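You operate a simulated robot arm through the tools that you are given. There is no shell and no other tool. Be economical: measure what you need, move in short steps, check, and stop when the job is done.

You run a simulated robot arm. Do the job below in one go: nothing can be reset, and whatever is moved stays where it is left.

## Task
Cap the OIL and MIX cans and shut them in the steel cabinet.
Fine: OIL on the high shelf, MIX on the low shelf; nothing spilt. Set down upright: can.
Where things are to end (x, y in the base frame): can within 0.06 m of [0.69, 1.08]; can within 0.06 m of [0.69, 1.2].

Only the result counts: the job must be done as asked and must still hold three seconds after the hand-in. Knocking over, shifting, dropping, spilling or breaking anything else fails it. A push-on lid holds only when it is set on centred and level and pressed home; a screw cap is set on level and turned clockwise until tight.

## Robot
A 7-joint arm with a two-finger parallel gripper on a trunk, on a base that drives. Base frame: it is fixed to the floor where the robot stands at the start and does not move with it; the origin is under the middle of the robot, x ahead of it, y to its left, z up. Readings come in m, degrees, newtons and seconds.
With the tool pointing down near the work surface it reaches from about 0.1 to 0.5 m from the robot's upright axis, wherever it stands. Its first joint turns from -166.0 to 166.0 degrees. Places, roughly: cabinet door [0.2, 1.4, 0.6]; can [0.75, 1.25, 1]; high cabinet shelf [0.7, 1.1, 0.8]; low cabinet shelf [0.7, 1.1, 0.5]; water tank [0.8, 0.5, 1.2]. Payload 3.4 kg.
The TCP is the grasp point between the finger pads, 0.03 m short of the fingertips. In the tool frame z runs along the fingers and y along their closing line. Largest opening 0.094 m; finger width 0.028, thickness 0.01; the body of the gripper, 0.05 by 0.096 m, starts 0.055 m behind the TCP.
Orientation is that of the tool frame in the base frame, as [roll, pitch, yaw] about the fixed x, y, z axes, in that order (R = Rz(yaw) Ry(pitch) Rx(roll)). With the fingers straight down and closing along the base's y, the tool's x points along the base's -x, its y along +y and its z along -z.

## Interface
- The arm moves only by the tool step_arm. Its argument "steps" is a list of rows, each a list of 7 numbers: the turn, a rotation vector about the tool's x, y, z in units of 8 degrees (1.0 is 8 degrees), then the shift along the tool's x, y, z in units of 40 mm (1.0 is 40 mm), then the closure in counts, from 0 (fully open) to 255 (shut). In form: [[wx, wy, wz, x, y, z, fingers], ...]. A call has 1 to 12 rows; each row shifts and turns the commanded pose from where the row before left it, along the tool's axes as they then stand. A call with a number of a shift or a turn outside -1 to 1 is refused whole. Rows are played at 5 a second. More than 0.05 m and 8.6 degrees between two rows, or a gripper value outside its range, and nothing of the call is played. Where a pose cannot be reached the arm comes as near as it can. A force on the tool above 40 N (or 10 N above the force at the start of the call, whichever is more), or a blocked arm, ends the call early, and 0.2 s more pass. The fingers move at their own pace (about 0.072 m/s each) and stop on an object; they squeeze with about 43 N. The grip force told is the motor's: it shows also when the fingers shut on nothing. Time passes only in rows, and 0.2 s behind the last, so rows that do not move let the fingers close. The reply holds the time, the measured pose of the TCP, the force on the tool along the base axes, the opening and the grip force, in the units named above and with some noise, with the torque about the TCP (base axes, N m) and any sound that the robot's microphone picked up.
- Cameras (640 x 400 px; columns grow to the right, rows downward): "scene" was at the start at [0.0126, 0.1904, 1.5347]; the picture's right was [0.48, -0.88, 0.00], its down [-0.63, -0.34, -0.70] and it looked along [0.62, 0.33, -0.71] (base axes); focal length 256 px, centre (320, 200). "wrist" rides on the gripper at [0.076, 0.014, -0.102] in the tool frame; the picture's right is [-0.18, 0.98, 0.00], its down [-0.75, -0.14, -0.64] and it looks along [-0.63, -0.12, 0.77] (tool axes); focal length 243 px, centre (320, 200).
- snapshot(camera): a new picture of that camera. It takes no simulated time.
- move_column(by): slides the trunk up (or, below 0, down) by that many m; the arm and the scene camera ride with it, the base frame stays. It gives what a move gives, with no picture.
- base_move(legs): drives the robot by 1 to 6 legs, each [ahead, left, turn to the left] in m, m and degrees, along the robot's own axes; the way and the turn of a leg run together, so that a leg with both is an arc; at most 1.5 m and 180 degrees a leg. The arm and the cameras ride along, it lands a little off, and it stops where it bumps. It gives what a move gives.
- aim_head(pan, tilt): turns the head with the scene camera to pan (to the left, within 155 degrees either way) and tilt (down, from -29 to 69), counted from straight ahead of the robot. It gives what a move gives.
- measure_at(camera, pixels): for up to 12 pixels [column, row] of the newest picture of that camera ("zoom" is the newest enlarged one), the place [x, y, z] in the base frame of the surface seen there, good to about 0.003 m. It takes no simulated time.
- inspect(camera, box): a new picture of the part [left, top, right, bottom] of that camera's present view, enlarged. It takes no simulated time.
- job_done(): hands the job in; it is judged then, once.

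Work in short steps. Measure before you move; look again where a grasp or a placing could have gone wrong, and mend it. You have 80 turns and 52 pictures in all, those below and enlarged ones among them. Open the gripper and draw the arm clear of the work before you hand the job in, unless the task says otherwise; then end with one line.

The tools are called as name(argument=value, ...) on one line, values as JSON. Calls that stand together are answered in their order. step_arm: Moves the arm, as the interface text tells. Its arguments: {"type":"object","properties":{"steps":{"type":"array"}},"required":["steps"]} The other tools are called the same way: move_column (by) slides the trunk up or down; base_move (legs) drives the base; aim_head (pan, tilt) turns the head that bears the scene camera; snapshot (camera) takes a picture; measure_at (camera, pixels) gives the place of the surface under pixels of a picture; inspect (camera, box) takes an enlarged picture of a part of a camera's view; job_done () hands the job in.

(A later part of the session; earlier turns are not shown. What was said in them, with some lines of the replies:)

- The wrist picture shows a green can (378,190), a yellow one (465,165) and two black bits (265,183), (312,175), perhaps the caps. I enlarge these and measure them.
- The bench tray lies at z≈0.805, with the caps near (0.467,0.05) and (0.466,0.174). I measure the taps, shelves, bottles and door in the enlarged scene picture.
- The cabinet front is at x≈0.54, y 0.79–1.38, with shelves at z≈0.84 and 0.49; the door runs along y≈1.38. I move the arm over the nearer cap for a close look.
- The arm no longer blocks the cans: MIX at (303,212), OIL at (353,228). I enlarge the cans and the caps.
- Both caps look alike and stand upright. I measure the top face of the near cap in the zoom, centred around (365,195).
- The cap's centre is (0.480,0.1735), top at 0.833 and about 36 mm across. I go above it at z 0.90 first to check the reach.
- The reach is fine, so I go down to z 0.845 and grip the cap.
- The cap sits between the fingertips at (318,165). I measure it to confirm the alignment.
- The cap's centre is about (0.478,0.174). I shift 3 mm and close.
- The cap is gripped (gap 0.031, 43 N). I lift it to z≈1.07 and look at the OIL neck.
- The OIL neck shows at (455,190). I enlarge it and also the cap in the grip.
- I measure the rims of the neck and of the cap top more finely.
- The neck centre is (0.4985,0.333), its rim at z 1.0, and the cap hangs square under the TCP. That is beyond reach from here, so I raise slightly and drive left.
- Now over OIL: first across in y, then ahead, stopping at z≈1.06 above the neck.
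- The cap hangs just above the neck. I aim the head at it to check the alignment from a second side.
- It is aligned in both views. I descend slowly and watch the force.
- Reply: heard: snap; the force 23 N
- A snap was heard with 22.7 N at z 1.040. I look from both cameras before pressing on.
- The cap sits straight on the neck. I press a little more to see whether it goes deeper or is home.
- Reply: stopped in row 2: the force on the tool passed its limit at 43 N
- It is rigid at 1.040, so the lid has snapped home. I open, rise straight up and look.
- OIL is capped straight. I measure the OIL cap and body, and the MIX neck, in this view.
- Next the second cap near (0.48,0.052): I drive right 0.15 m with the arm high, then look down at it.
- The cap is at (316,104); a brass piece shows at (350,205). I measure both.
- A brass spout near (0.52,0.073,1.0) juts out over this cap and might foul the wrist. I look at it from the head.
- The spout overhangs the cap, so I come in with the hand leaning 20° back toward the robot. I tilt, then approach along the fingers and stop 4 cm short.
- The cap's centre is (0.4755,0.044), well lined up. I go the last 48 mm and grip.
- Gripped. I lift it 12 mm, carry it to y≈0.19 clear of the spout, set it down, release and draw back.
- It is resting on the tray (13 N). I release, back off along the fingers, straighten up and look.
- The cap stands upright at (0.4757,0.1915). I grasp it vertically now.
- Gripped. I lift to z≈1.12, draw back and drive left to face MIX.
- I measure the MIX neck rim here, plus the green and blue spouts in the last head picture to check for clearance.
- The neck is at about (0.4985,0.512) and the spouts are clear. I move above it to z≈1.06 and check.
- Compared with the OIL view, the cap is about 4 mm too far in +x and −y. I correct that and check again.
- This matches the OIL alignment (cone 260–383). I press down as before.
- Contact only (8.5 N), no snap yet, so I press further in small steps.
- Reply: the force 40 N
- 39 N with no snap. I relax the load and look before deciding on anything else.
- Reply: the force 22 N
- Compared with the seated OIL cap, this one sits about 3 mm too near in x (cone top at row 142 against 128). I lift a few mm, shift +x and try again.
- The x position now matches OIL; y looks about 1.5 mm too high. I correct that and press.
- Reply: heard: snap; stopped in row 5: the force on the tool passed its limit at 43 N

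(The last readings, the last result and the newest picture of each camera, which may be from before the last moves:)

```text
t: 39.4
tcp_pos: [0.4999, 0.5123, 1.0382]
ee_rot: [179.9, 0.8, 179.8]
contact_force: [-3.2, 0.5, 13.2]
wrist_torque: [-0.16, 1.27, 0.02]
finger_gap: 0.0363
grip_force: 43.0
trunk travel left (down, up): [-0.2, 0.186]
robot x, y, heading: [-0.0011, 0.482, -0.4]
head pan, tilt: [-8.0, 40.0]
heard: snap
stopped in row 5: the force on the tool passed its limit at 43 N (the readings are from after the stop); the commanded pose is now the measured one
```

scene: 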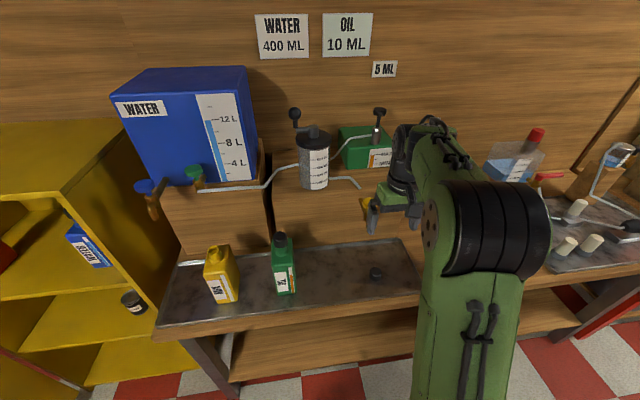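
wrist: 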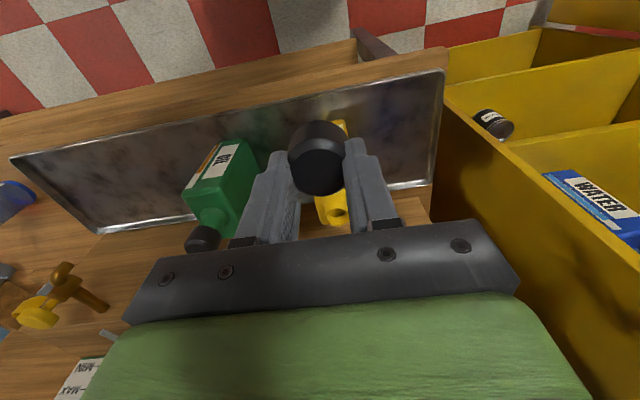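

A snap was heard, but the gap grew to 0.036. I look at how the cap sits.

inspect(camera="wrist", box=[250, 50, 390, 210])

inspect(camera="scene", box=[290, 190, 390, 260])

```text
2.50 times, centred on (320, 130) of wrist
```

zoom: 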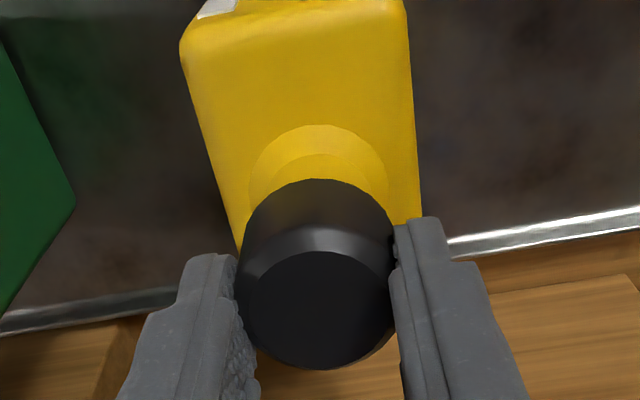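

```text
5.71 times, centred on (340, 225) of scene
```

zoom: 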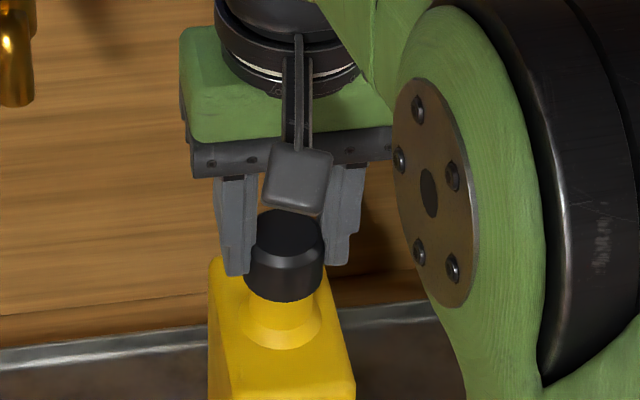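

The cap is on and the fingers have sprung a little. I release, rise and check it is level.

step_arm(steps=[[0, 0, 0, 0, 0, 0, 150], [0, 0, 0, 0, 0, 0, 50], [0, 0, 0, 0, 0, 0, 0], [0, 0, 0, 0, 0, -0.5, 0], [0, 0, 0, 0, 0, -1, 0], [0, 0, 0, 0.5, -0.2, -0.5, 0], [0, 0, 0, 1, 0, 0, 0], [0, 0, 0, 1, 0, 0, 0], [0, 0, 0, 1, 0, 0, 0], [0, 0, 0, 0.9, 0, 0, 0], [0, 0, 0, 0.9, 0, 0, 0]])

aim_head(pan=5, tilt=42)

snapshot(camera="scene")

inspect(camera="wrist", box=[160, 60, 480, 260])

```text
t: 41.8
tcp_pos: [0.2878, 0.5067, 1.1143]
ee_rot: [179.9, 0.8, 179.6]
contact_force: [0.0, -0.4, 0.1]
wrist_torque: [-0.02, 0.0, 0.03]
finger_gap: 0.0939
grip_force: 0.0
trunk travel left (down, up): [-0.2, 0.186]
robot x, y, heading: [0.0008, 0.4799, -0.4]
head pan, tilt: [-8.0, 40.0]
```

```text
t: 42.5
tcp_pos: [0.2889, 0.5062, 1.1137]
ee_rot: [179.9, 0.7, 179.6]
contact_force: [0.3, -0.4, -0.1]
wrist_torque: [0.04, 0.0, 0.02]
finger_gap: 0.0938
grip_force: 0.0
trunk travel left (down, up): [-0.2, 0.186]
robot x, y, heading: [0.0009, 0.4801, -0.6]
head pan, tilt: [5.0, 42.0]
```

```text
19 pictures are left
```

scene: 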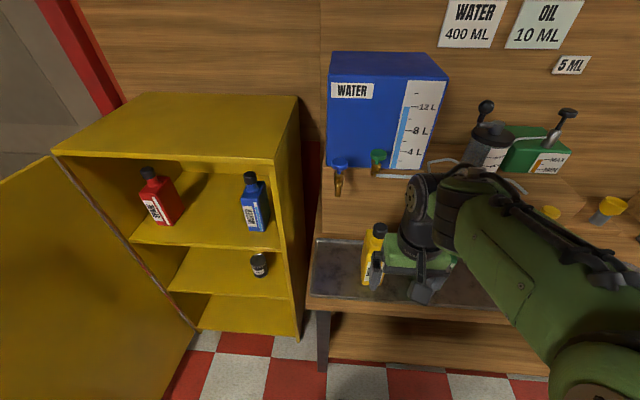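

```text
2.00 times, centred on (320, 160) of wrist
```

zoom: 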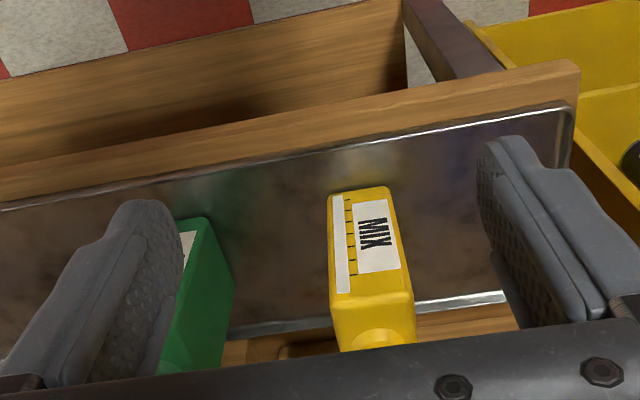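

Both seem capped. From this head picture I measure the red, blue and black items and the shelf edges in the cabinet, plus the MIX cap.

measure_at(camera="scene", pixels=[[179, 212], [160, 224], [145, 200], [243, 228], [268, 228], [243, 195], [252, 270], [268, 270], [220, 243], [215, 292], [380, 228], [200, 235]])

```text
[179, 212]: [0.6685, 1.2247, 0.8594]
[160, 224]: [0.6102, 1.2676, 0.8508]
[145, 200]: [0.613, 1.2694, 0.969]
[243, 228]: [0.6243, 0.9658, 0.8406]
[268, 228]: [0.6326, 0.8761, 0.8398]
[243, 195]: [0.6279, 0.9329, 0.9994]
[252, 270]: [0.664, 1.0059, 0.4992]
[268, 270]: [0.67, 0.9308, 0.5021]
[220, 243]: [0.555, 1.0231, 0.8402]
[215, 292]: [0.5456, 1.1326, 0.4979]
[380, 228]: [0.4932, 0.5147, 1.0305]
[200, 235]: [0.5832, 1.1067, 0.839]
```

I back the base off by 0.15 m to get room, then swing the hand to horizontal (fingers pointing to +x) at this height.

base_move(legs=[[-0.15, 0, 0]])

step_arm(steps=[[0, -1, 0, -0.1, 0, 0, 0], [0, -1, 0, 0, 0, 0, 0], [0, -1, 0, 0, 0, 0, 0], [0, -1, 0, 0, 0, 0, 0], [0, -1, 0, 0, 0, 0, 0], [0, -1, 0, 0, 0, 0, 0], [0, -1, 0, 0, 0, 0, 0], [0, -1, 0, 0, 0, 0, 0], [0, -1, 0, 0, 0, 0, 0], [0, -1, 0, 0, 0, 0, 0], [0, -1, 0, 0, 0, 0, 0], [0, -0.3, 0, 0, 0, 0, 0]])

```text
t: 43.9
tcp_pos: [0.1457, 0.5076, 1.1145]
ee_rot: [179.8, 0.7, 179.7]
contact_force: [-0.2, 0.7, 0.1]
wrist_torque: [0.0, -0.02, -0.02]
finger_gap: 0.0942
grip_force: 0.0
trunk travel left (down, up): [-0.2, 0.186]
robot x, y, heading: [-0.1414, 0.4824, -0.3]
head pan, tilt: [5.0, 42.0]
```

```text
t: 46.1
tcp_pos: [0.2115, 0.6616, 1.1781]
ee_rot: [153.5, 72.4, 171.8]
contact_force: [-0.3, -0.2, 0.5]
wrist_torque: [0.01, -0.02, 0.01]
finger_gap: 0.0941
grip_force: 0.1
out of reach, approached as far as the arm can: row 5, 6, 7, 8, 9, 10, 11
trunk travel left (down, up): [-0.2, 0.186]
robot x, y, heading: [-0.1409, 0.482, -0.4]
head pan, tilt: [5.0, 42.0]
stopped in row 11: the arm was blocked; the commanded pose is now the measured one
```

The arm was too close to the body there and twisted. I move the TCP ahead to about (0.39,0.51) and turn it straight.

step_arm(steps=[[0, 0, 0, -0.3, -0.97, 0.58, 0], [0, 0, 0, -0.3, -0.97, 0.58, 0], [0, 0, 0, -0.3, -0.97, 0.58, 0], [0, 0, 0, -0.3, -0.97, 0.58, 0], [0, 0, 0, -0.3, -0.97, 0.58, 0], [0.57, -0.525, -0.165, 0, 0, 0, 0], [0.57, -0.525, -0.165, 0, 0, 0, 0], [0.57, -0.525, -0.165, 0, 0, 0, 0], [0.57, -0.525, -0.165, 0, 0, 0, 0], [0, 0, 0, 0, 0, 0, 0], [0, 0, 0, 0, 0, 0, 0]])

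```text
t: 48.5
tcp_pos: [0.3924, 0.5151, 1.1785]
ee_rot: [-116.4, 89.7, -116.6]
contact_force: [-0.3, 0.2, 0.4]
wrist_torque: [0.02, 0.03, -0.02]
finger_gap: 0.094
grip_force: 0.0
trunk travel left (down, up): [-0.2, 0.186]
robot x, y, heading: [-0.1376, 0.4792, -0.3]
head pan, tilt: [5.0, 42.0]
```

The hand is now straight and level, in line with MIX (y 0.515). I lower the trunk by 0.2 m, then check.

move_column(by=-0.2)

step_arm(steps=[[0, 0, 0, 0.5, 0, 0, 0], [0, 0, 0, 0.5, 0, 0, 0], [0, 0, 0, 0.4, 0, 0, 0], [0, 0, 0, 0, 0, 0, 0]])

snapshot(camera="wrist")

snapshot(camera="scene")

```text
t: 50.7
tcp_pos: [0.3912, 0.5158, 0.9795]
ee_rot: [-118.0, 89.9, -118.1]
contact_force: [0.0, 0.2, 0.2]
wrist_torque: [0.02, -0.01, -0.03]
finger_gap: 0.094
grip_force: 0.0
trunk travel left (down, up): [0.0, 0.386]
robot x, y, heading: [-0.1405, 0.482, -0.6]
head pan, tilt: [5.0, 42.0]
```

```text
t: 51.7
tcp_pos: [0.3923, 0.5163, 0.9225]
ee_rot: [-122.1, 90.0, -122.2]
contact_force: [0.3, -0.1, -0.4]
wrist_torque: [0.03, 0.01, 0.02]
finger_gap: 0.094
grip_force: 0.1
trunk travel left (down, up): [0.0, 0.386]
robot x, y, heading: [-0.1395, 0.4805, -0.4]
head pan, tilt: [5.0, 42.0]
```

```text
17 pictures are left
```

wrist: 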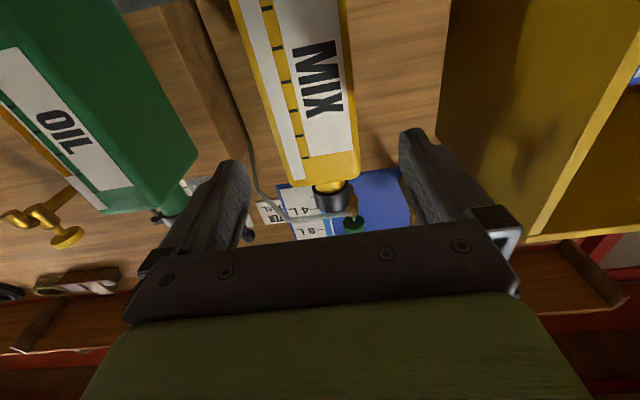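

```text
16 pictures are left
```

scene: 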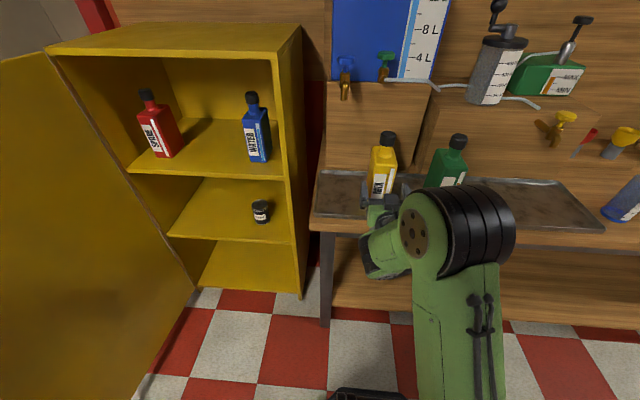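

Both caps stand level. I measure the MIX front edges against the fingers.

measure_at(camera="wrist", pixels=[[280, 150], [353, 140], [300, 120], [330, 120], [195, 150], [332, 195]])

```text
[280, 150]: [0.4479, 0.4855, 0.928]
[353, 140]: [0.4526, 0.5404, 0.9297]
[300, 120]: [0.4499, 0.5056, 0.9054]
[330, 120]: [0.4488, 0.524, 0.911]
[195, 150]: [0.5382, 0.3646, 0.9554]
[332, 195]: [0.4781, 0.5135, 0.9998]
```

The MIX centre is y 0.513. I shift 3 mm, advance to x≈0.488 and grip.

step_arm(steps=[[0, 0, 0, 0, -0.07, 0.4, 0], [0, 0, 0, 0, 0, 0.5, 0], [0, 0, 0, 0, 0, 0.5, 0], [0, 0, 0, 0, 0, 0.5, 0], [0, 0, 0, 0, 0, 0.5, 0], [0, 0, 0, 0, 0, 0, 0], [0, 0, 0, 0, 0, 0, 255], [0, 0, 0, 0, 0, 0, 255], [0, 0, 0, 0, 0, 0, 255], [0, 0, 0, 0, 0, 0, 255]])

```text
t: 53.9
tcp_pos: [0.4874, 0.5118, 0.9251]
ee_rot: [-112.7, 89.9, -112.8]
contact_force: [1.5, 0.4, 1.2]
wrist_torque: [0.03, -0.05, -0.01]
finger_gap: 0.0659
grip_force: 43.0
trunk travel left (down, up): [0.0, 0.386]
robot x, y, heading: [-0.1394, 0.4809, -0.4]
head pan, tilt: [5.0, 42.0]
```

Gripped (gap 0.066). I lift 6 cm and back the base out 0.2 m.

step_arm(steps=[[0, 0, 0, -0.3, 0, 0, 255], [0, 0, 0, -0.4, 0, 0, 255], [0, 0, 0, -0.4, 0, 0, 255], [0, 0, 0, -0.4, 0, 0, 255], [0, 0, 0, 0, 0, 0, 255]])

base_move(legs=[[-0.2, 0, 0]])

snapshot(camera="wrist")

```text
t: 55.1
tcp_pos: [0.4879, 0.5125, 0.9852]
ee_rot: [-123.9, 89.8, -124.3]
contact_force: [-0.6, -0.5, -2.0]
wrist_torque: [-0.02, 0.02, 0.0]
finger_gap: 0.0659
grip_force: 43.2
trunk travel left (down, up): [0.0, 0.386]
robot x, y, heading: [-0.1434, 0.475, -0.5]
head pan, tilt: [5.0, 42.0]
```

```text
t: 56.7
tcp_pos: [0.287, 0.5109, 0.984]
ee_rot: [-110.7, 89.9, -111.1]
contact_force: [0.5, 0.4, -1.7]
wrist_torque: [-0.01, 0.02, 0.01]
finger_gap: 0.0658
grip_force: 42.8
trunk travel left (down, up): [0.0, 0.386]
robot x, y, heading: [-0.3423, 0.4846, -0.5]
head pan, tilt: [5.0, 42.0]
```

```text
15 pictures are left
```

wrist: 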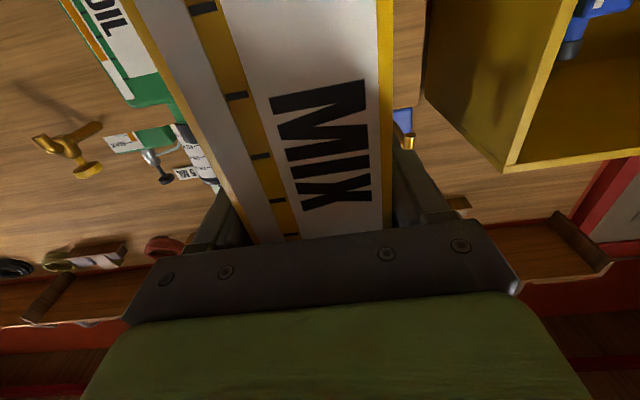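

The can is held upright. I drive left 0.55 m at this stand-off (keeping the base clear of the door), then lower the arm toward the low-shelf height.

base_move(legs=[[0, 0.55, 0]])

step_arm(steps=[[0, 0, 0, 0.8, 0.4, 0, 255], [0, 0, 0, 0.8, 0.4, 0, 255], [0, 0, 0, 0.8, 0.4, 0, 255], [0, 0, 0, 0.8, 0.4, 0, 255], [0, 0, 0, 0.8, 0.4, 0, 255], [0, 0, 0, 0.8, 0.4, 0, 255], [0, 0, 0, 0.8, 0.4, 0, 255], [0, 0, 0, 0.8, 0.3, 0, 255], [0, 0, 0, 0.8, 0.3, 0, 255], [0, 0, 0, 0.8, 0, 0, 255], [0, 0, 0, 0, 0, 0, 255]])

```text
t: 59.8
tcp_pos: [0.2927, 1.0622, 0.9835]
ee_rot: [-122.1, 89.8, -122.2]
contact_force: [0.5, 0.4, -1.7]
wrist_torque: [-0.02, 0.0, -0.03]
finger_gap: 0.0659
grip_force: 43.0
trunk travel left (down, up): [0.0, 0.386]
robot x, y, heading: [-0.3407, 1.0288, -0.1]
head pan, tilt: [5.0, 42.0]
```

```text
t: 62.2
tcp_pos: [0.289, 1.196, 0.6632]
ee_rot: [-119.5, 89.8, -119.6]
contact_force: [-0.9, -0.6, -1.4]
wrist_torque: [0.02, 0.04, 0.0]
finger_gap: 0.0658
grip_force: 43.1
trunk travel left (down, up): [0.0, 0.386]
robot x, y, heading: [-0.34, 1.0259, -0.4]
head pan, tilt: [5.0, 42.0]
```

The can's bottom is at z≈0.543, over the shelf at 0.499 and well below the upper shelf. I aim the head and drive ahead 0.3 m, then look.

aim_head(pan=12, tilt=40)

base_move(legs=[[0.3, 0, 0]])

snapshot(camera="scene")

```text
t: 62.9
tcp_pos: [0.2906, 1.1962, 0.6639]
ee_rot: [-125.0, 89.8, -125.1]
contact_force: [-0.1, 0.9, -2.1]
wrist_torque: [0.01, -0.02, -0.03]
finger_gap: 0.0658
grip_force: 43.0
trunk travel left (down, up): [0.0, 0.386]
robot x, y, heading: [-0.341, 1.0301, -0.1]
head pan, tilt: [12.0, 40.0]
```

```text
t: 65.0
tcp_pos: [0.5967, 1.1925, 0.6643]
ee_rot: [-129.8, 89.8, -130.0]
contact_force: [-0.2, 0.6, -2.5]
wrist_torque: [0.02, 0.02, -0.02]
finger_gap: 0.0657
grip_force: 42.6
trunk travel left (down, up): [0.0, 0.386]
robot x, y, heading: [-0.0286, 1.0283, -0.3]
head pan, tilt: [12.0, 40.0]
```

```text
14 pictures are left
```

scene: 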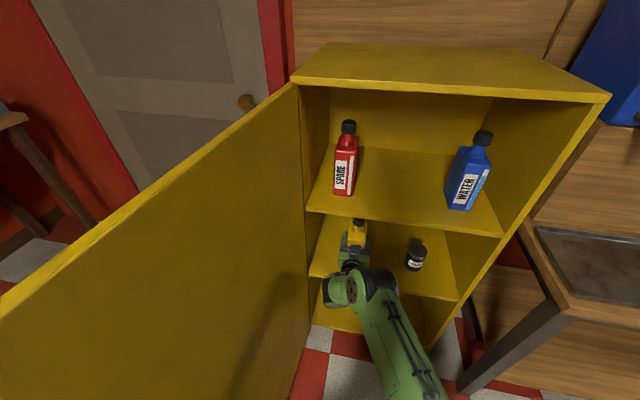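

It goes in cleanly. I reach the last 8 cm with the arm and lower to about 1 cm above the shelf.

step_arm(steps=[[0, 0, 0, 0, 0.02, 0.5, 255], [0, 0, 0, 0, 0.02, 0.5, 255], [0, 0, 0, 0, 0, 0.5, 255], [0, 0, 0, 0, 0, 0.5, 255], [0, 0, 0, 0.4, 0, 0, 255], [0, 0, 0, 0.4, 0, 0, 255], [0, 0, 0, 0, 0, 0, 255]])

```text
t: 66.6
tcp_pos: [0.676, 1.1933, 0.6315]
ee_rot: [-136.2, 89.8, -136.3]
contact_force: [0.0, 0.4, -2.1]
wrist_torque: [0.01, 0.02, 0.0]
finger_gap: 0.0661
grip_force: 43.2
trunk travel left (down, up): [0.0, 0.386]
robot x, y, heading: [-0.0285, 1.0256, -0.6]
head pan, tilt: [12.0, 40.0]
```

Now I lower in small steps until contact.

step_arm(steps=[[0, 0, 0, 0.15, 0, 0, 255], [0, 0, 0, 0.08, 0, 0, 255], [0, 0, 0, 0.06, 0, 0, 255], [0, 0, 0, 0.05, 0, 0, 255], [0, 0, 0, 0, 0, 0, 255]])

```text
t: 67.8
tcp_pos: [0.6772, 1.1916, 0.62]
ee_rot: [-121.1, 89.9, -121.3]
contact_force: [-0.5, 0.2, -0.6]
wrist_torque: [0.04, -0.05, 0.0]
finger_gap: 0.066
grip_force: 43.0
trunk travel left (down, up): [0.0, 0.386]
robot x, y, heading: [-0.0295, 1.0247, -0.5]
head pan, tilt: [12.0, 40.0]
```

The weight is beginning to transfer. I lower 2–3 mm more, then release and back off straight.

step_arm(steps=[[0, 0, 0, 0.05, 0, 0, 255], [0, 0, 0, 0, 0, 0, 255]])

```text
t: 68.4
tcp_pos: [0.6765, 1.1922, 0.6185]
ee_rot: [-37.5, 89.8, -37.7]
contact_force: [1.2, -0.1, 6.0]
wrist_torque: [0.2, 0.22, 0.02]
finger_gap: 0.0657
grip_force: 42.9
trunk travel left (down, up): [0.0, 0.386]
robot x, y, heading: [-0.0297, 1.0277, -0.3]
head pan, tilt: [12.0, 40.0]
```

It is resting on the shelf (6 N). I open and retract, then back the base off 0.3 m.

step_arm(steps=[[0, 0, 0, 0, 0, 0, 150], [0, 0, 0, 0, 0, 0, 50], [0, 0, 0, 0, 0, 0, 0], [0, 0, 0, 0, 0, 0, 0], [0, 0, 0, 0, 0, -0.5, 0], [0, 0, 0, 0, 0, -0.7, 0], [0, 0, 0, 0, 0, -0.8, 0], [0, 0, 0, 0, 0, 0, 0]])

base_move(legs=[[-0.3, 0, 0]])

snapshot(camera="scene")

```text
t: 70.2
tcp_pos: [0.5942, 1.1965, 0.6155]
ee_rot: [-121.4, 89.9, -121.5]
contact_force: [0.7, -0.1, -0.7]
wrist_torque: [0.02, 0.02, -0.01]
finger_gap: 0.094
grip_force: 0.0
trunk travel left (down, up): [0.0, 0.386]
robot x, y, heading: [-0.0321, 1.0274, -0.1]
head pan, tilt: [12.0, 40.0]
```

```text
t: 72.2
tcp_pos: [0.2907, 1.1999, 0.6152]
ee_rot: [-121.3, 89.9, -121.4]
contact_force: [-0.1, 0.6, 0.0]
wrist_torque: [0.02, 0.03, 0.02]
finger_gap: 0.0936
grip_force: 0.0
trunk travel left (down, up): [0.0, 0.386]
robot x, y, heading: [-0.3348, 1.0324, -0.5]
head pan, tilt: [12.0, 40.0]
```

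```text
13 pictures are left
```

scene: 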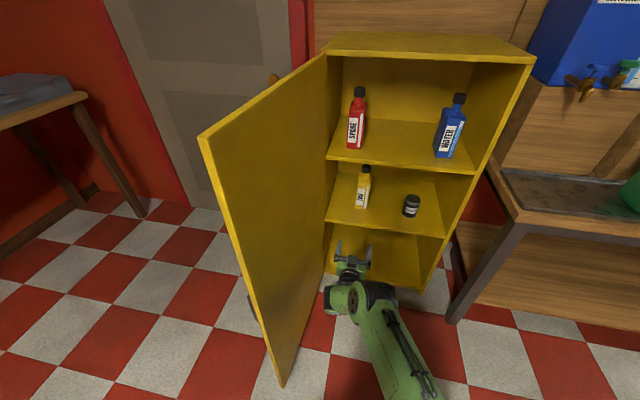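

MIX stands upright on the low shelf. Now OIL: I raise the hand to z≈0.923, centre it and drive right 0.7 m.

step_arm(steps=[[0, 0, 0, -0.77, -0.42, 0, 0], [0, 0, 0, -0.77, -0.42, 0, 0], [0, 0, 0, -0.77, -0.42, 0, 0], [0, 0, 0, -0.77, -0.42, 0, 0], [0, 0, 0, -0.77, -0.42, 0, 0], [0, 0, 0, -0.77, -0.42, 0, 0], [0, 0, 0, -0.77, -0.42, 0, 0], [0, 0, 0, -0.77, -0.42, 0, 0], [0, 0, 0, -0.77, -0.42, 0, 0], [0, 0, 0, -0.77, -0.4, 0, 0], [0, 0, 0, 0, 0, 0, 0]])

base_move(legs=[[0, -0.7, 0], [0.1, 0, 0]])

snapshot(camera="wrist")

```text
t: 74.6
tcp_pos: [0.2899, 1.0334, 0.9264]
ee_rot: [-123.2, 89.8, -123.3]
contact_force: [0.8, -0.1, 0.6]
wrist_torque: [0.03, -0.02, 0.03]
finger_gap: 0.0941
grip_force: 0.1
trunk travel left (down, up): [0.0, 0.386]
robot x, y, heading: [-0.3386, 1.0325, -0.2]
head pan, tilt: [12.0, 40.0]
```

```text
t: 79.2
tcp_pos: [0.3772, 0.3114, 0.9262]
ee_rot: [-138.4, 89.7, -140.1]
contact_force: [0.0, 0.2, 0.4]
wrist_torque: [0.02, -0.01, 0.01]
finger_gap: 0.0939
grip_force: 0.1
trunk travel left (down, up): [0.0, 0.386]
robot x, y, heading: [-0.2434, 0.3196, -1.6]
head pan, tilt: [12.0, 40.0]
```

```text
12 pictures are left
```

wrist: 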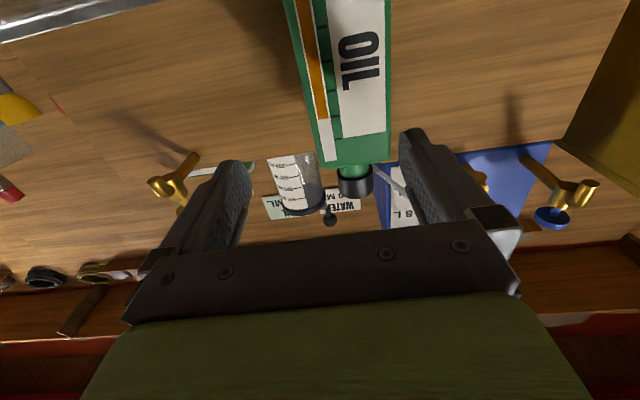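

The heading is 1.6° off. I turn it back and measure the OIL front edges.

base_move(legs=[[0, 0, 1.5]])

measure_at(camera="wrist", pixels=[[315, 150], [390, 140], [310, 110], [389, 100], [350, 130]])

```text
t: 80.0
tcp_pos: [0.3765, 0.3276, 0.9268]
ee_rot: [-128.0, 89.8, -128.2]
contact_force: [-0.3, 0.2, -0.1]
wrist_torque: [-0.02, 0.0, -0.01]
finger_gap: 0.094
grip_force: 0.0
trunk travel left (down, up): [0.0, 0.386]
robot x, y, heading: [-0.247, 0.324, -0.4]
head pan, tilt: [12.0, 40.0]
```

```text
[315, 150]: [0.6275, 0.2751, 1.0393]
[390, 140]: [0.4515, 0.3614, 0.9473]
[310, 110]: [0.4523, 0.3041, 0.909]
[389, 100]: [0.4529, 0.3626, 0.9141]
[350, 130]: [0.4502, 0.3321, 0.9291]
```

The OIL centre is y≈0.3335. I shift 6 mm, advance 0.11 m and grip.

step_arm(steps=[[0, 0, 0, 0, 0.15, 0.2, 0], [0, 0, 0, 0, 0, 0.5, 0], [0, 0, 0, 0, 0, 0.5, 0], [0, 0, 0, 0, 0, 0.5, 0], [0, 0, 0, 0, 0, 0.5, 0], [0, 0, 0, 0, 0, 0.58, 0], [0, 0, 0, 0, 0, 0, 0], [0, 0, 0, 0, 0, 0, 255], [0, 0, 0, 0, 0, 0, 255], [0, 0, 0, 0, 0, 0, 255], [0, 0, 0, 0, 0, 0, 255]])

```text
t: 82.4
tcp_pos: [0.4894, 0.3337, 0.9234]
ee_rot: [-131.0, 89.8, -131.0]
contact_force: [2.7, 0.4, 0.1]
wrist_torque: [0.15, -0.19, -0.03]
finger_gap: 0.0663
grip_force: 42.8
trunk travel left (down, up): [0.0, 0.386]
robot x, y, heading: [-0.2497, 0.3226, -0.3]
head pan, tilt: [12.0, 40.0]
```

Gripped. I lift to z≈1.0, back up 0.15 m and drive left 0.74 m.

step_arm(steps=[[0, 0, 0, -0.3, 0, 0, 255], [0, 0, 0, -0.5, 0, 0, 255], [0, 0, 0, -0.5, 0, 0, 255], [0, 0, 0, -0.6, 0, 0, 255], [0, 0, 0, 0, 0, 0, 255]])

base_move(legs=[[-0.17, 0, 0], [0, 0.74, 0]])

```text
t: 83.6
tcp_pos: [0.4879, 0.3332, 1.0013]
ee_rot: [-150.5, 89.8, -150.7]
contact_force: [0.5, -0.1, -6.1]
wrist_torque: [0.0, 0.09, 0.0]
finger_gap: 0.0665
grip_force: 42.6
trunk travel left (down, up): [0.0, 0.386]
robot x, y, heading: [-0.2516, 0.3254, -0.6]
head pan, tilt: [12.0, 40.0]
```

```text
t: 88.8
tcp_pos: [0.3124, 1.1039, 1.0016]
ee_rot: [-142.6, 89.7, -142.1]
contact_force: [0.0, 0.4, -6.5]
wrist_torque: [-0.02, 0.06, -0.02]
finger_gap: 0.0664
grip_force: 43.1
trunk travel left (down, up): [0.0, 0.386]
robot x, y, heading: [-0.4212, 1.0873, 0.3]
head pan, tilt: [12.0, 40.0]
```

I shift the arm 2 cm right, drive ahead 0.29 m and look.

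step_arm(steps=[[0, 0, 0, 0, -0.6, 0, 255], [0, 0, 0, 0, 0, 0, 255]])

base_move(legs=[[0.29, 0, 0]])

snapshot(camera="scene")

```text
t: 89.4
tcp_pos: [0.3117, 1.079, 1.0035]
ee_rot: [-156.3, 89.6, -155.7]
contact_force: [-0.2, 0.1, -6.4]
wrist_torque: [0.02, 0.07, 0.0]
finger_gap: 0.0664
grip_force: 42.7
trunk travel left (down, up): [0.0, 0.386]
robot x, y, heading: [-0.4254, 1.0891, 0.0]
head pan, tilt: [12.0, 40.0]
```

```text
t: 91.4
tcp_pos: [0.5996, 1.0764, 1.0029]
ee_rot: [-154.1, 89.8, -154.0]
contact_force: [0.1, -0.4, -7.6]
wrist_torque: [-0.04, 0.04, -0.02]
finger_gap: 0.0663
grip_force: 42.9
trunk travel left (down, up): [0.0, 0.386]
robot x, y, heading: [-0.1385, 1.0902, 0.2]
head pan, tilt: [12.0, 40.0]
```

```text
11 pictures are left
```

scene: 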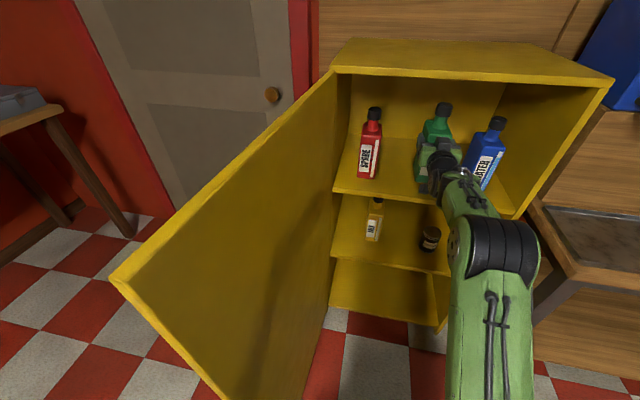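

It clears red and blue. I reach in 8 cm and lower to just above the shelf.

step_arm(steps=[[0, 0, 0, 0, 0.05, 0.5, 255], [0, 0, 0, 0, 0, 0.5, 255], [0, 0, 0, 0, 0, 0.5, 255], [0, 0, 0, 0, 0, 0.55, 255], [0, 0, 0, 0.4, 0, 0, 255], [0, 0, 0, 0.4, 0, 0, 255], [0, 0, 0, 0.15, 0, 0, 255], [0, 0, 0, 0, 0, 0, 255]])

```text
t: 93.2
tcp_pos: [0.6576, 1.0784, 0.9614]
ee_rot: [-155.3, 89.8, -155.1]
contact_force: [-0.4, 0.7, -6.5]
wrist_torque: [0.03, 0.07, -0.03]
finger_gap: 0.0661
grip_force: 42.9
out of reach, approached as far as the arm can: row 4
trunk travel left (down, up): [0.0, 0.386]
robot x, y, heading: [-0.1327, 1.0855, -0.0]
head pan, tilt: [12.0, 40.0]
```

The can would be at x≈0.667, within tolerance, but I drive ahead 2 cm more to centre it, then lower in small steps.

base_move(legs=[[0.02, 0, 0]])

step_arm(steps=[[0, 0, 0, 0.05, 0, 0, 255], [0, 0, 0, 0.05, 0, 0, 255], [0, 0, 0, 0, 0, 0, 255]])

```text
t: 94.0
tcp_pos: [0.6784, 1.0775, 0.961]
ee_rot: [-161.0, 89.6, -160.8]
contact_force: [-0.1, -0.1, -7.6]
wrist_torque: [-0.01, 0.08, 0.0]
finger_gap: 0.0664
grip_force: 43.2
trunk travel left (down, up): [0.0, 0.386]
robot x, y, heading: [-0.1183, 1.0879, 0.2]
head pan, tilt: [12.0, 40.0]
```

```text
t: 94.8
tcp_pos: [0.6761, 1.0777, 0.9578]
ee_rot: [-133.5, 89.8, -133.3]
contact_force: [4.2, 0.8, 2.4]
wrist_torque: [0.34, -0.94, -0.11]
finger_gap: 0.0662
grip_force: 43.0
trunk travel left (down, up): [0.0, 0.386]
robot x, y, heading: [-0.1166, 1.0891, -0.1]
head pan, tilt: [12.0, 40.0]
```

The can is standing on the shelf. I open, retract and look.

step_arm(steps=[[0, 0, 0, 0, 0, 0, 150], [0, 0, 0, 0, 0, 0, 50], [0, 0, 0, 0, 0, 0, 0], [0, 0, 0, 0, 0, 0, 0], [0, 0, 0, 0, 0, -0.5, 0], [0, 0, 0, 0, 0, -0.7, 0], [0, 0, 0, 0, 0, -0.8, 0], [0, 0, 0, 0, 0, 0, 0]])

base_move(legs=[[-0.35, 0, 0]])

aim_head(pan=20, tilt=35)

snapshot(camera="scene")

```text
t: 96.6
tcp_pos: [0.5966, 1.0776, 0.9592]
ee_rot: [-149.4, 89.7, -149.3]
contact_force: [0.0, 0.4, 0.5]
wrist_torque: [0.0, 0.02, 0.0]
finger_gap: 0.0939
grip_force: 0.1
trunk travel left (down, up): [0.0, 0.386]
robot x, y, heading: [-0.1154, 1.0899, 0.1]
head pan, tilt: [12.0, 40.0]
```

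```text
t: 98.8
tcp_pos: [0.2525, 1.0776, 0.9586]
ee_rot: [-152.6, 89.7, -152.6]
contact_force: [-0.2, 0.5, -0.5]
wrist_torque: [-0.02, 0.03, -0.04]
finger_gap: 0.0939
grip_force: 0.1
trunk travel left (down, up): [0.0, 0.386]
robot x, y, heading: [-0.4582, 1.0905, -0.2]
head pan, tilt: [12.0, 40.0]
```

```text
t: 99.5
tcp_pos: [0.2535, 1.0775, 0.9579]
ee_rot: [-155.1, 89.7, -155.1]
contact_force: [-0.1, 0.1, 0.5]
wrist_torque: [-0.02, -0.02, -0.01]
finger_gap: 0.0938
grip_force: 0.0
trunk travel left (down, up): [0.0, 0.386]
robot x, y, heading: [-0.4618, 1.0885, -0.0]
head pan, tilt: [20.0, 35.0]
```

```text
10 pictures are left
```

scene: 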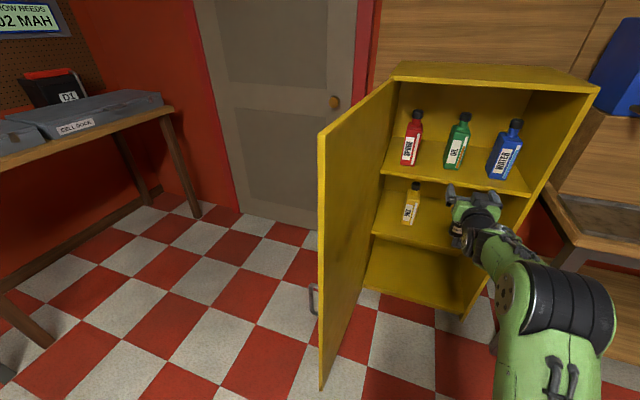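

Both cans are upright on their shelves, OIL high and MIX low. I measure the can positions and the door: free edge, handle at (313,298) and the left table.

measure_at(camera="scene", pixels=[[455, 150], [410, 212], [322, 150], [322, 300], [322, 380], [312, 292], [312, 308], [394, 85], [175, 108], [200, 215], [322, 220], [415, 184]])

inspect(camera="scene", box=[280, 80, 560, 340])

```text
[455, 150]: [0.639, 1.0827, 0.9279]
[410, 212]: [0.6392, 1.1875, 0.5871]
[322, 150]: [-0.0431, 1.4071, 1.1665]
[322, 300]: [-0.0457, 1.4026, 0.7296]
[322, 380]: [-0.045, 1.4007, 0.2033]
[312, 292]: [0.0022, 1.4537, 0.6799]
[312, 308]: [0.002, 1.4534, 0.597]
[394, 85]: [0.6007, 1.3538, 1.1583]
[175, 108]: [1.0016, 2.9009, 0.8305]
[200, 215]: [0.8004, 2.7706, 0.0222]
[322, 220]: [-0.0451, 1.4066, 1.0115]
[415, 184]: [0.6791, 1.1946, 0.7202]
```

```text
1.54 times, centred on (420, 210) of scene
```

zoom: 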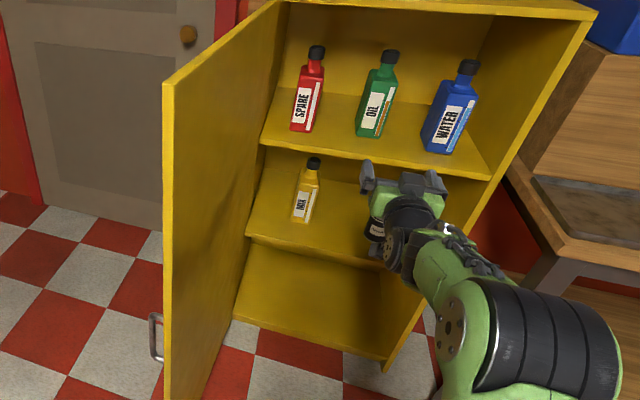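

The handle is at z≈0.6–0.7, well below the hand at 0.96. I back out, close the fingers, go round the door's free edge and come in on its outer side at y≈1.52.

step_arm(steps=[[0, 0, 0, 0, 0, 0, 255], [0, 0, 0, 0, 0, 0, 255], [0, 0, 0, 0, 0, 0, 255]])

base_move(legs=[[-0.42, 0, 0], [0, 0.45, 0]])

```text
t: 100.3
tcp_pos: [0.2521, 1.0777, 0.9587]
ee_rot: [-154.5, 89.7, -154.6]
contact_force: [0.2, 0.6, -0.5]
wrist_torque: [0.0, 0.01, -0.04]
finger_gap: 0.0
grip_force: 16.6
trunk travel left (down, up): [0.0, 0.386]
robot x, y, heading: [-0.4619, 1.0922, -0.0]
head pan, tilt: [20.0, 35.0]
```

```text
t: 102.6
tcp_pos: [-0.0917, 1.0813, 0.9583]
ee_rot: [-143.0, 89.8, -142.9]
contact_force: [0.8, 0.5, -0.4]
wrist_torque: [0.01, -0.01, -0.02]
finger_gap: 0.0
grip_force: 33.0
trunk travel left (down, up): [0.0, 0.386]
robot x, y, heading: [-0.8074, 1.0917, 0.1]
head pan, tilt: [20.0, 35.0]
stopped in leg 1: the robot was blocked; the commanded pose is now the measured one
```

Something behind stopped the base at x −0.81. I pull the arm back 5 cm for clearance and look behind before driving left.

step_arm(steps=[[0, 0, 0, 0, 0, -0.6, 255], [0, 0, 0, 0, 0, -0.6, 255], [0, 0, 0, 0, 0, 0, 255]])

aim_head(pan=140, tilt=50)

snapshot(camera="scene")

```text
t: 103.4
tcp_pos: [-0.1397, 1.0817, 0.9594]
ee_rot: [-139.3, 89.8, -139.0]
contact_force: [-0.5, -0.2, -0.5]
wrist_torque: [0.01, 0.03, 0.01]
finger_gap: 0.0001
grip_force: 33.1
trunk travel left (down, up): [0.0, 0.386]
robot x, y, heading: [-0.8069, 1.0911, -0.1]
head pan, tilt: [20.0, 35.0]
```

```text
t: 105.4
tcp_pos: [-0.1393, 1.0821, 0.958]
ee_rot: [-154.4, 89.7, -154.2]
contact_force: [0.1, -0.5, 0.0]
wrist_torque: [0.01, 0.0, 0.0]
finger_gap: 0.0
grip_force: 33.5
trunk travel left (down, up): [0.0, 0.386]
robot x, y, heading: [-0.8078, 1.0907, -0.2]
head pan, tilt: [140.0, 50.0]
```

```text
8 pictures are left
```

scene: 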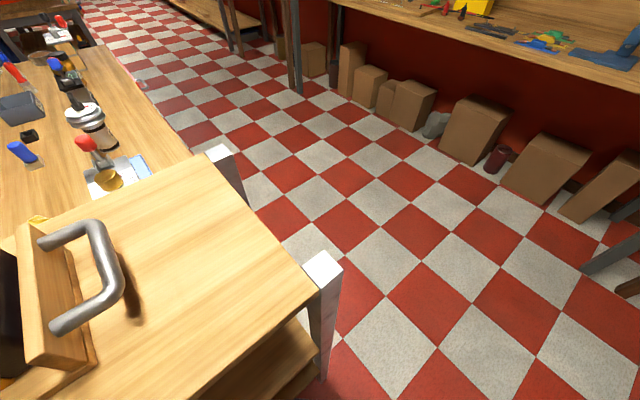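

A workbench stands behind; I touched it but nothing looks upset. I ease forward 2 cm, then go left 0.45 m and swing the head back.

base_move(legs=[[0.02, 0, 0], [0, 0.45, 0]])

aim_head(pan=0, tilt=35)

```text
t: 107.1
tcp_pos: [-0.1181, 1.1827, 0.9609]
ee_rot: [-62.6, 89.9, -60.9]
contact_force: [0.1, -0.6, 0.2]
wrist_torque: [-0.01, 0.01, 0.01]
finger_gap: 0.0001
grip_force: 33.2
trunk travel left (down, up): [0.0, 0.386]
robot x, y, heading: [-0.7847, 1.1766, 1.5]
head pan, tilt: [140.0, 50.0]
stopped in leg 2: the robot was blocked; the commanded pose is now the measured one
```

```text
t: 109.3
tcp_pos: [-0.1177, 1.1856, 0.9607]
ee_rot: [-66.3, 89.8, -64.6]
contact_force: [0.3, -0.1, 0.1]
wrist_torque: [0.02, 0.01, 0.01]
finger_gap: 0.0
grip_force: 33.2
trunk travel left (down, up): [0.0, 0.386]
robot x, y, heading: [-0.7875, 1.1752, 1.3]
head pan, tilt: [0.0, 35.0]
```

Blocked again on the left, probably by the bench's leg. I measure the bench's corners in the last head picture.

measure_at(camera="scene", pixels=[[322, 268], [335, 320], [320, 375], [220, 152], [300, 260], [180, 310], [60, 390], [110, 270], [200, 160]])

```text
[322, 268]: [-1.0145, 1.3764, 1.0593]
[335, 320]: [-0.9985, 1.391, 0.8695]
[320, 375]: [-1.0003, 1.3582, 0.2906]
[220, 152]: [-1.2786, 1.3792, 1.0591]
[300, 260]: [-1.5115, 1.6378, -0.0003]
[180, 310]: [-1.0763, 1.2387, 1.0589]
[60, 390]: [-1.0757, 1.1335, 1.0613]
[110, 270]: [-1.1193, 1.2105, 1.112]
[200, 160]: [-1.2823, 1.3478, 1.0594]
```

The bench's leg stands at (−1.0,1.38), so I need about 0.12 m more distance. I retract the arm 12 cm, ease forward and straighten, then go left.

step_arm(steps=[[0, 0, 0, 0, 0, -0.8, 255], [0, 0, 0, 0, 0, -0.8, 255], [0, 0, 0, 0, 0, -0.8, 255], [0, 0, 0, 0, 0, -0.7, 255], [0, 0, 0, 0, 0, 0, 255]])

base_move(legs=[[0.12, -0.02, -1.4], [0, 0.34, 0]])

```text
t: 110.5
tcp_pos: [-0.2425, 1.1794, 0.961]
ee_rot: [-41.3, 89.9, -39.6]
contact_force: [0.4, -0.8, -1.0]
wrist_torque: [-0.01, 0.0, -0.03]
finger_gap: 0.0
grip_force: 32.9
trunk travel left (down, up): [0.0, 0.386]
robot x, y, heading: [-0.788, 1.1756, 1.4]
head pan, tilt: [0.0, 35.0]
```

```text
t: 113.6
tcp_pos: [-0.1234, 1.5046, 0.9614]
ee_rot: [-71.5, 89.9, -70.4]
contact_force: [-0.1, -0.7, 0.2]
wrist_torque: [-0.04, 0.01, 0.03]
finger_gap: 0.0003
grip_force: 33.0
trunk travel left (down, up): [0.0, 0.386]
robot x, y, heading: [-0.6676, 1.5055, 0.7]
head pan, tilt: [0.0, 35.0]
```

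I'm outside the door plane. I drive ahead 0.23 m alongside it, then reach out 15 cm and look.

base_move(legs=[[0.23, 0.01, -0.5]])

step_arm(steps=[[0, 0, 0, 0, 0, 0.7, 255], [0, 0, 0, 0, 0, 0.8, 255], [0, 0, 0, 0, 0, 0.8, 255], [0, 0, 0, 0, 0, 0.8, 255], [0, 0, 0, 0, 0, 0.6, 255], [0, 0, 0, 0, 0, 0, 255]])

snapshot(camera="scene")

```text
t: 115.3
tcp_pos: [0.0956, 1.5078, 0.9612]
ee_rot: [77.6, 90.0, 77.8]
contact_force: [-0.1, 0.4, -0.5]
wrist_torque: [0.0, 0.0, 0.03]
finger_gap: 0.0
grip_force: 33.0
trunk travel left (down, up): [0.0, 0.386]
robot x, y, heading: [-0.4448, 1.5201, -0.1]
head pan, tilt: [0.0, 35.0]
```

```text
t: 116.7
tcp_pos: [0.2442, 1.509, 0.9631]
ee_rot: [88.7, 89.9, 88.9]
contact_force: [-0.5, -0.5, 0.3]
wrist_torque: [-0.01, 0.01, 0.0]
finger_gap: 0.0
grip_force: 33.3
trunk travel left (down, up): [0.0, 0.386]
robot x, y, heading: [-0.4473, 1.5172, -0.2]
head pan, tilt: [0.0, 35.0]
```

```text
7 pictures are left
```

scene: 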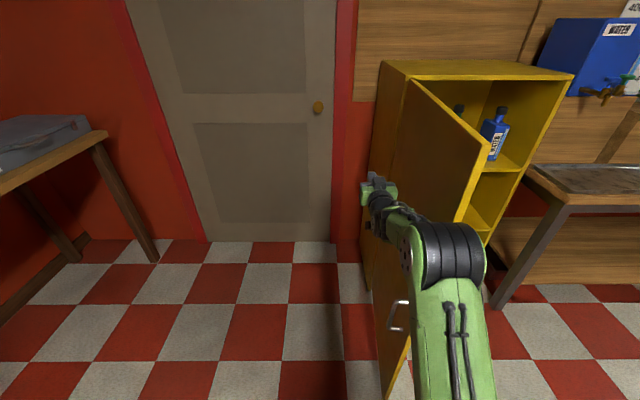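

The hand is on the outer side of the door. I drive right 0.2 m to begin swinging it and check.

base_move(legs=[[0, -0.22, 0]])

snapshot(camera="scene")

```text
t: 118.4
tcp_pos: [0.2435, 1.2893, 0.9627]
ee_rot: [-51.7, 90.0, -51.3]
contact_force: [0.3, -0.1, -0.1]
wrist_torque: [0.0, 0.05, 0.0]
finger_gap: 0.0
grip_force: 33.3
trunk travel left (down, up): [0.0, 0.386]
robot x, y, heading: [-0.4478, 1.2951, -0.1]
head pan, tilt: [0.0, 35.0]
```

```text
6 pictures are left
```

scene: 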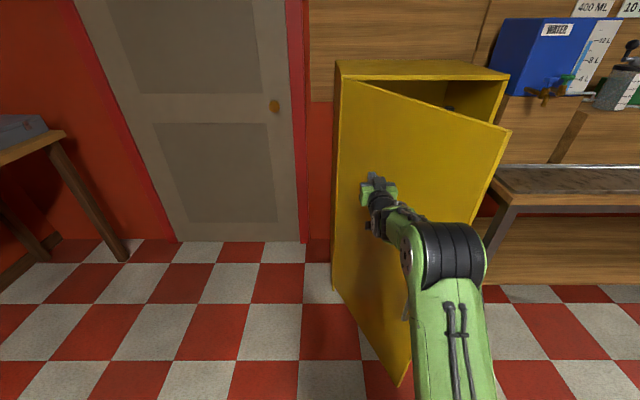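

The door swings well. I go on right 0.2 m.

base_move(legs=[[0, -0.2, 0]])

snapshot(camera="scene")

```text
t: 120.0
tcp_pos: [0.2439, 1.0806, 0.9616]
ee_rot: [124.1, 89.9, 124.3]
contact_force: [-0.1, -0.6, 1.4]
wrist_torque: [0.0, -0.02, 0.03]
finger_gap: 0.0
grip_force: 33.5
trunk travel left (down, up): [0.0, 0.386]
robot x, y, heading: [-0.4452, 1.0888, 0.2]
head pan, tilt: [0.0, 35.0]
```

```text
5 pictures are left
```

scene: 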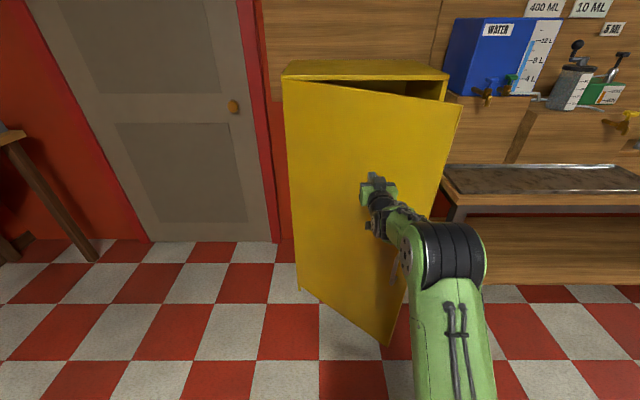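

About 65° closed. Now I drive slightly right and ahead, pushing the door from the front.

base_move(legs=[[0, -0.08, 0], [0.22, 0, 0]])

measure_at(camera="scene", pixels=[[455, 120], [390, 335]])

```text
t: 122.4
tcp_pos: [0.4586, 0.9995, 0.9611]
ee_rot: [-115.6, 89.9, -115.0]
contact_force: [0.7, -1.0, -0.7]
wrist_torque: [-0.01, 0.03, -0.01]
finger_gap: 0.0
grip_force: 33.4
trunk travel left (down, up): [0.0, 0.386]
robot x, y, heading: [-0.2288, 1.0068, 0.2]
head pan, tilt: [0.0, 35.0]
```

```text
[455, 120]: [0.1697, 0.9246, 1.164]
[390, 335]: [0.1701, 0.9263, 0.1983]
```

Tip is at x≈0.49. I push on gently with the arm until force shows contact with the closed door.

step_arm(steps=[[0, 0, 0, 0, -0.3, 0.3, 255], [0, 0, 0, 0, -0.3, 0.3, 255], [0, 0, 0, 0, 0, 0.3, 255], [0, 0, 0, 0, 0, 0.25, 255], [0, 0, 0, 0, 0, 0.2, 255], [0, 0, 0, 0, 0, 0.2, 255], [0, 0, 0, 0, 0, 0, 255]])

snapshot(camera="scene")

```text
t: 123.3
tcp_pos: [0.4917, 0.9748, 0.962]
ee_rot: [-159.9, 89.7, -159.5]
contact_force: [-37.4, 1.5, 1.0]
wrist_torque: [-0.03, -0.54, 0.0]
finger_gap: 0.0
grip_force: 33.2
trunk travel left (down, up): [0.0, 0.386]
robot x, y, heading: [-0.2342, 1.0054, 0.2]
head pan, tilt: [0.0, 35.0]
stopped in row 4: the force on the tool passed its limit at 56 N (the readings are from after the stop); the commanded pose is now the measured one
```

```text
4 pictures are left
```

scene: 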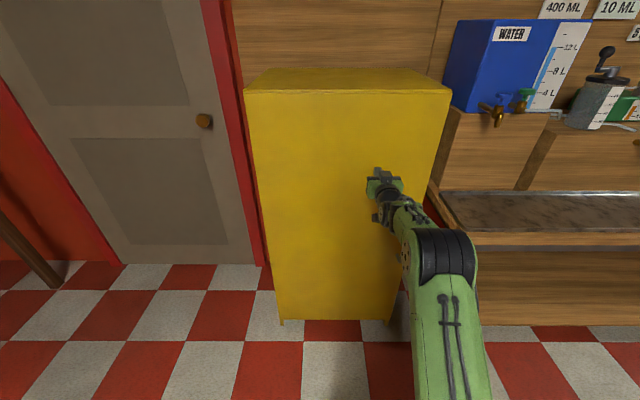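

The door looks shut and resists with 37 N. I measure its face near the hinge and at the free edge, then draw back.

measure_at(camera="scene", pixels=[[265, 130], [435, 130], [290, 290], [395, 290], [345, 200], [440, 98], [260, 98]])

step_arm(steps=[[0, 0, 0, 0, 0, -0.2, 255], [0, 0, 0, 0, 0, -0.6, 255], [0, 0, 0, 0, 0, -0.8, 255], [0, 0, 0, 0, 0, 0, 0], [0, 0, 0, 0, 0, 0, 0], [0, 0, 0, 0, 0, 0, 0]])

base_move(legs=[[-0.25, 0, 0]])

snapshot(camera="scene")

```text
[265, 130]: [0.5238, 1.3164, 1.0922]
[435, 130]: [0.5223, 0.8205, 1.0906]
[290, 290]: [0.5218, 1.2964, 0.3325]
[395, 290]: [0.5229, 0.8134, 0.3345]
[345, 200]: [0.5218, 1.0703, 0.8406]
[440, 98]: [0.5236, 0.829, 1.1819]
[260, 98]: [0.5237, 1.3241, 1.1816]
```

```text
t: 124.7
tcp_pos: [0.4317, 0.9758, 0.9583]
ee_rot: [-173.1, 89.4, -172.6]
contact_force: [-0.6, -0.3, 0.8]
wrist_torque: [0.05, -0.02, 0.02]
finger_gap: 0.0943
grip_force: 0.0
trunk travel left (down, up): [0.0, 0.386]
robot x, y, heading: [-0.2341, 1.0049, 0.1]
head pan, tilt: [0.0, 35.0]
```

```text
t: 126.5
tcp_pos: [0.1807, 0.9765, 0.9594]
ee_rot: [-172.8, 89.4, -172.2]
contact_force: [-0.7, -0.6, 0.4]
wrist_torque: [-0.01, -0.01, -0.01]
finger_gap: 0.0941
grip_force: 0.1
trunk travel left (down, up): [0.0, 0.386]
robot x, y, heading: [-0.4798, 1.0027, 0.2]
head pan, tilt: [0.0, 35.0]
```

```text
3 pictures are left
```

scene: 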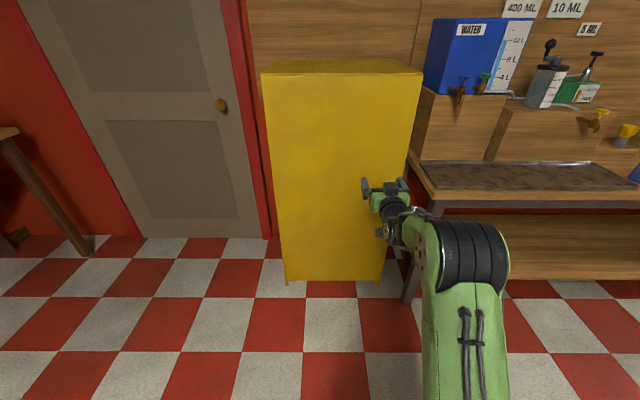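

The door is flat (x≈0.522 all over) and has stayed shut, and the arm is clear with the gripper open. I hand the job in.

job_done()

```text
The job is handed in.
```

I capped the OIL and MIX cans, set them upright in the cabinet with OIL on the high shelf and MIX on the low one, and shut the door; on the way to the door the base twice came up against the workbench behind it, and nothing looked upset in the picture I took after the first touch.
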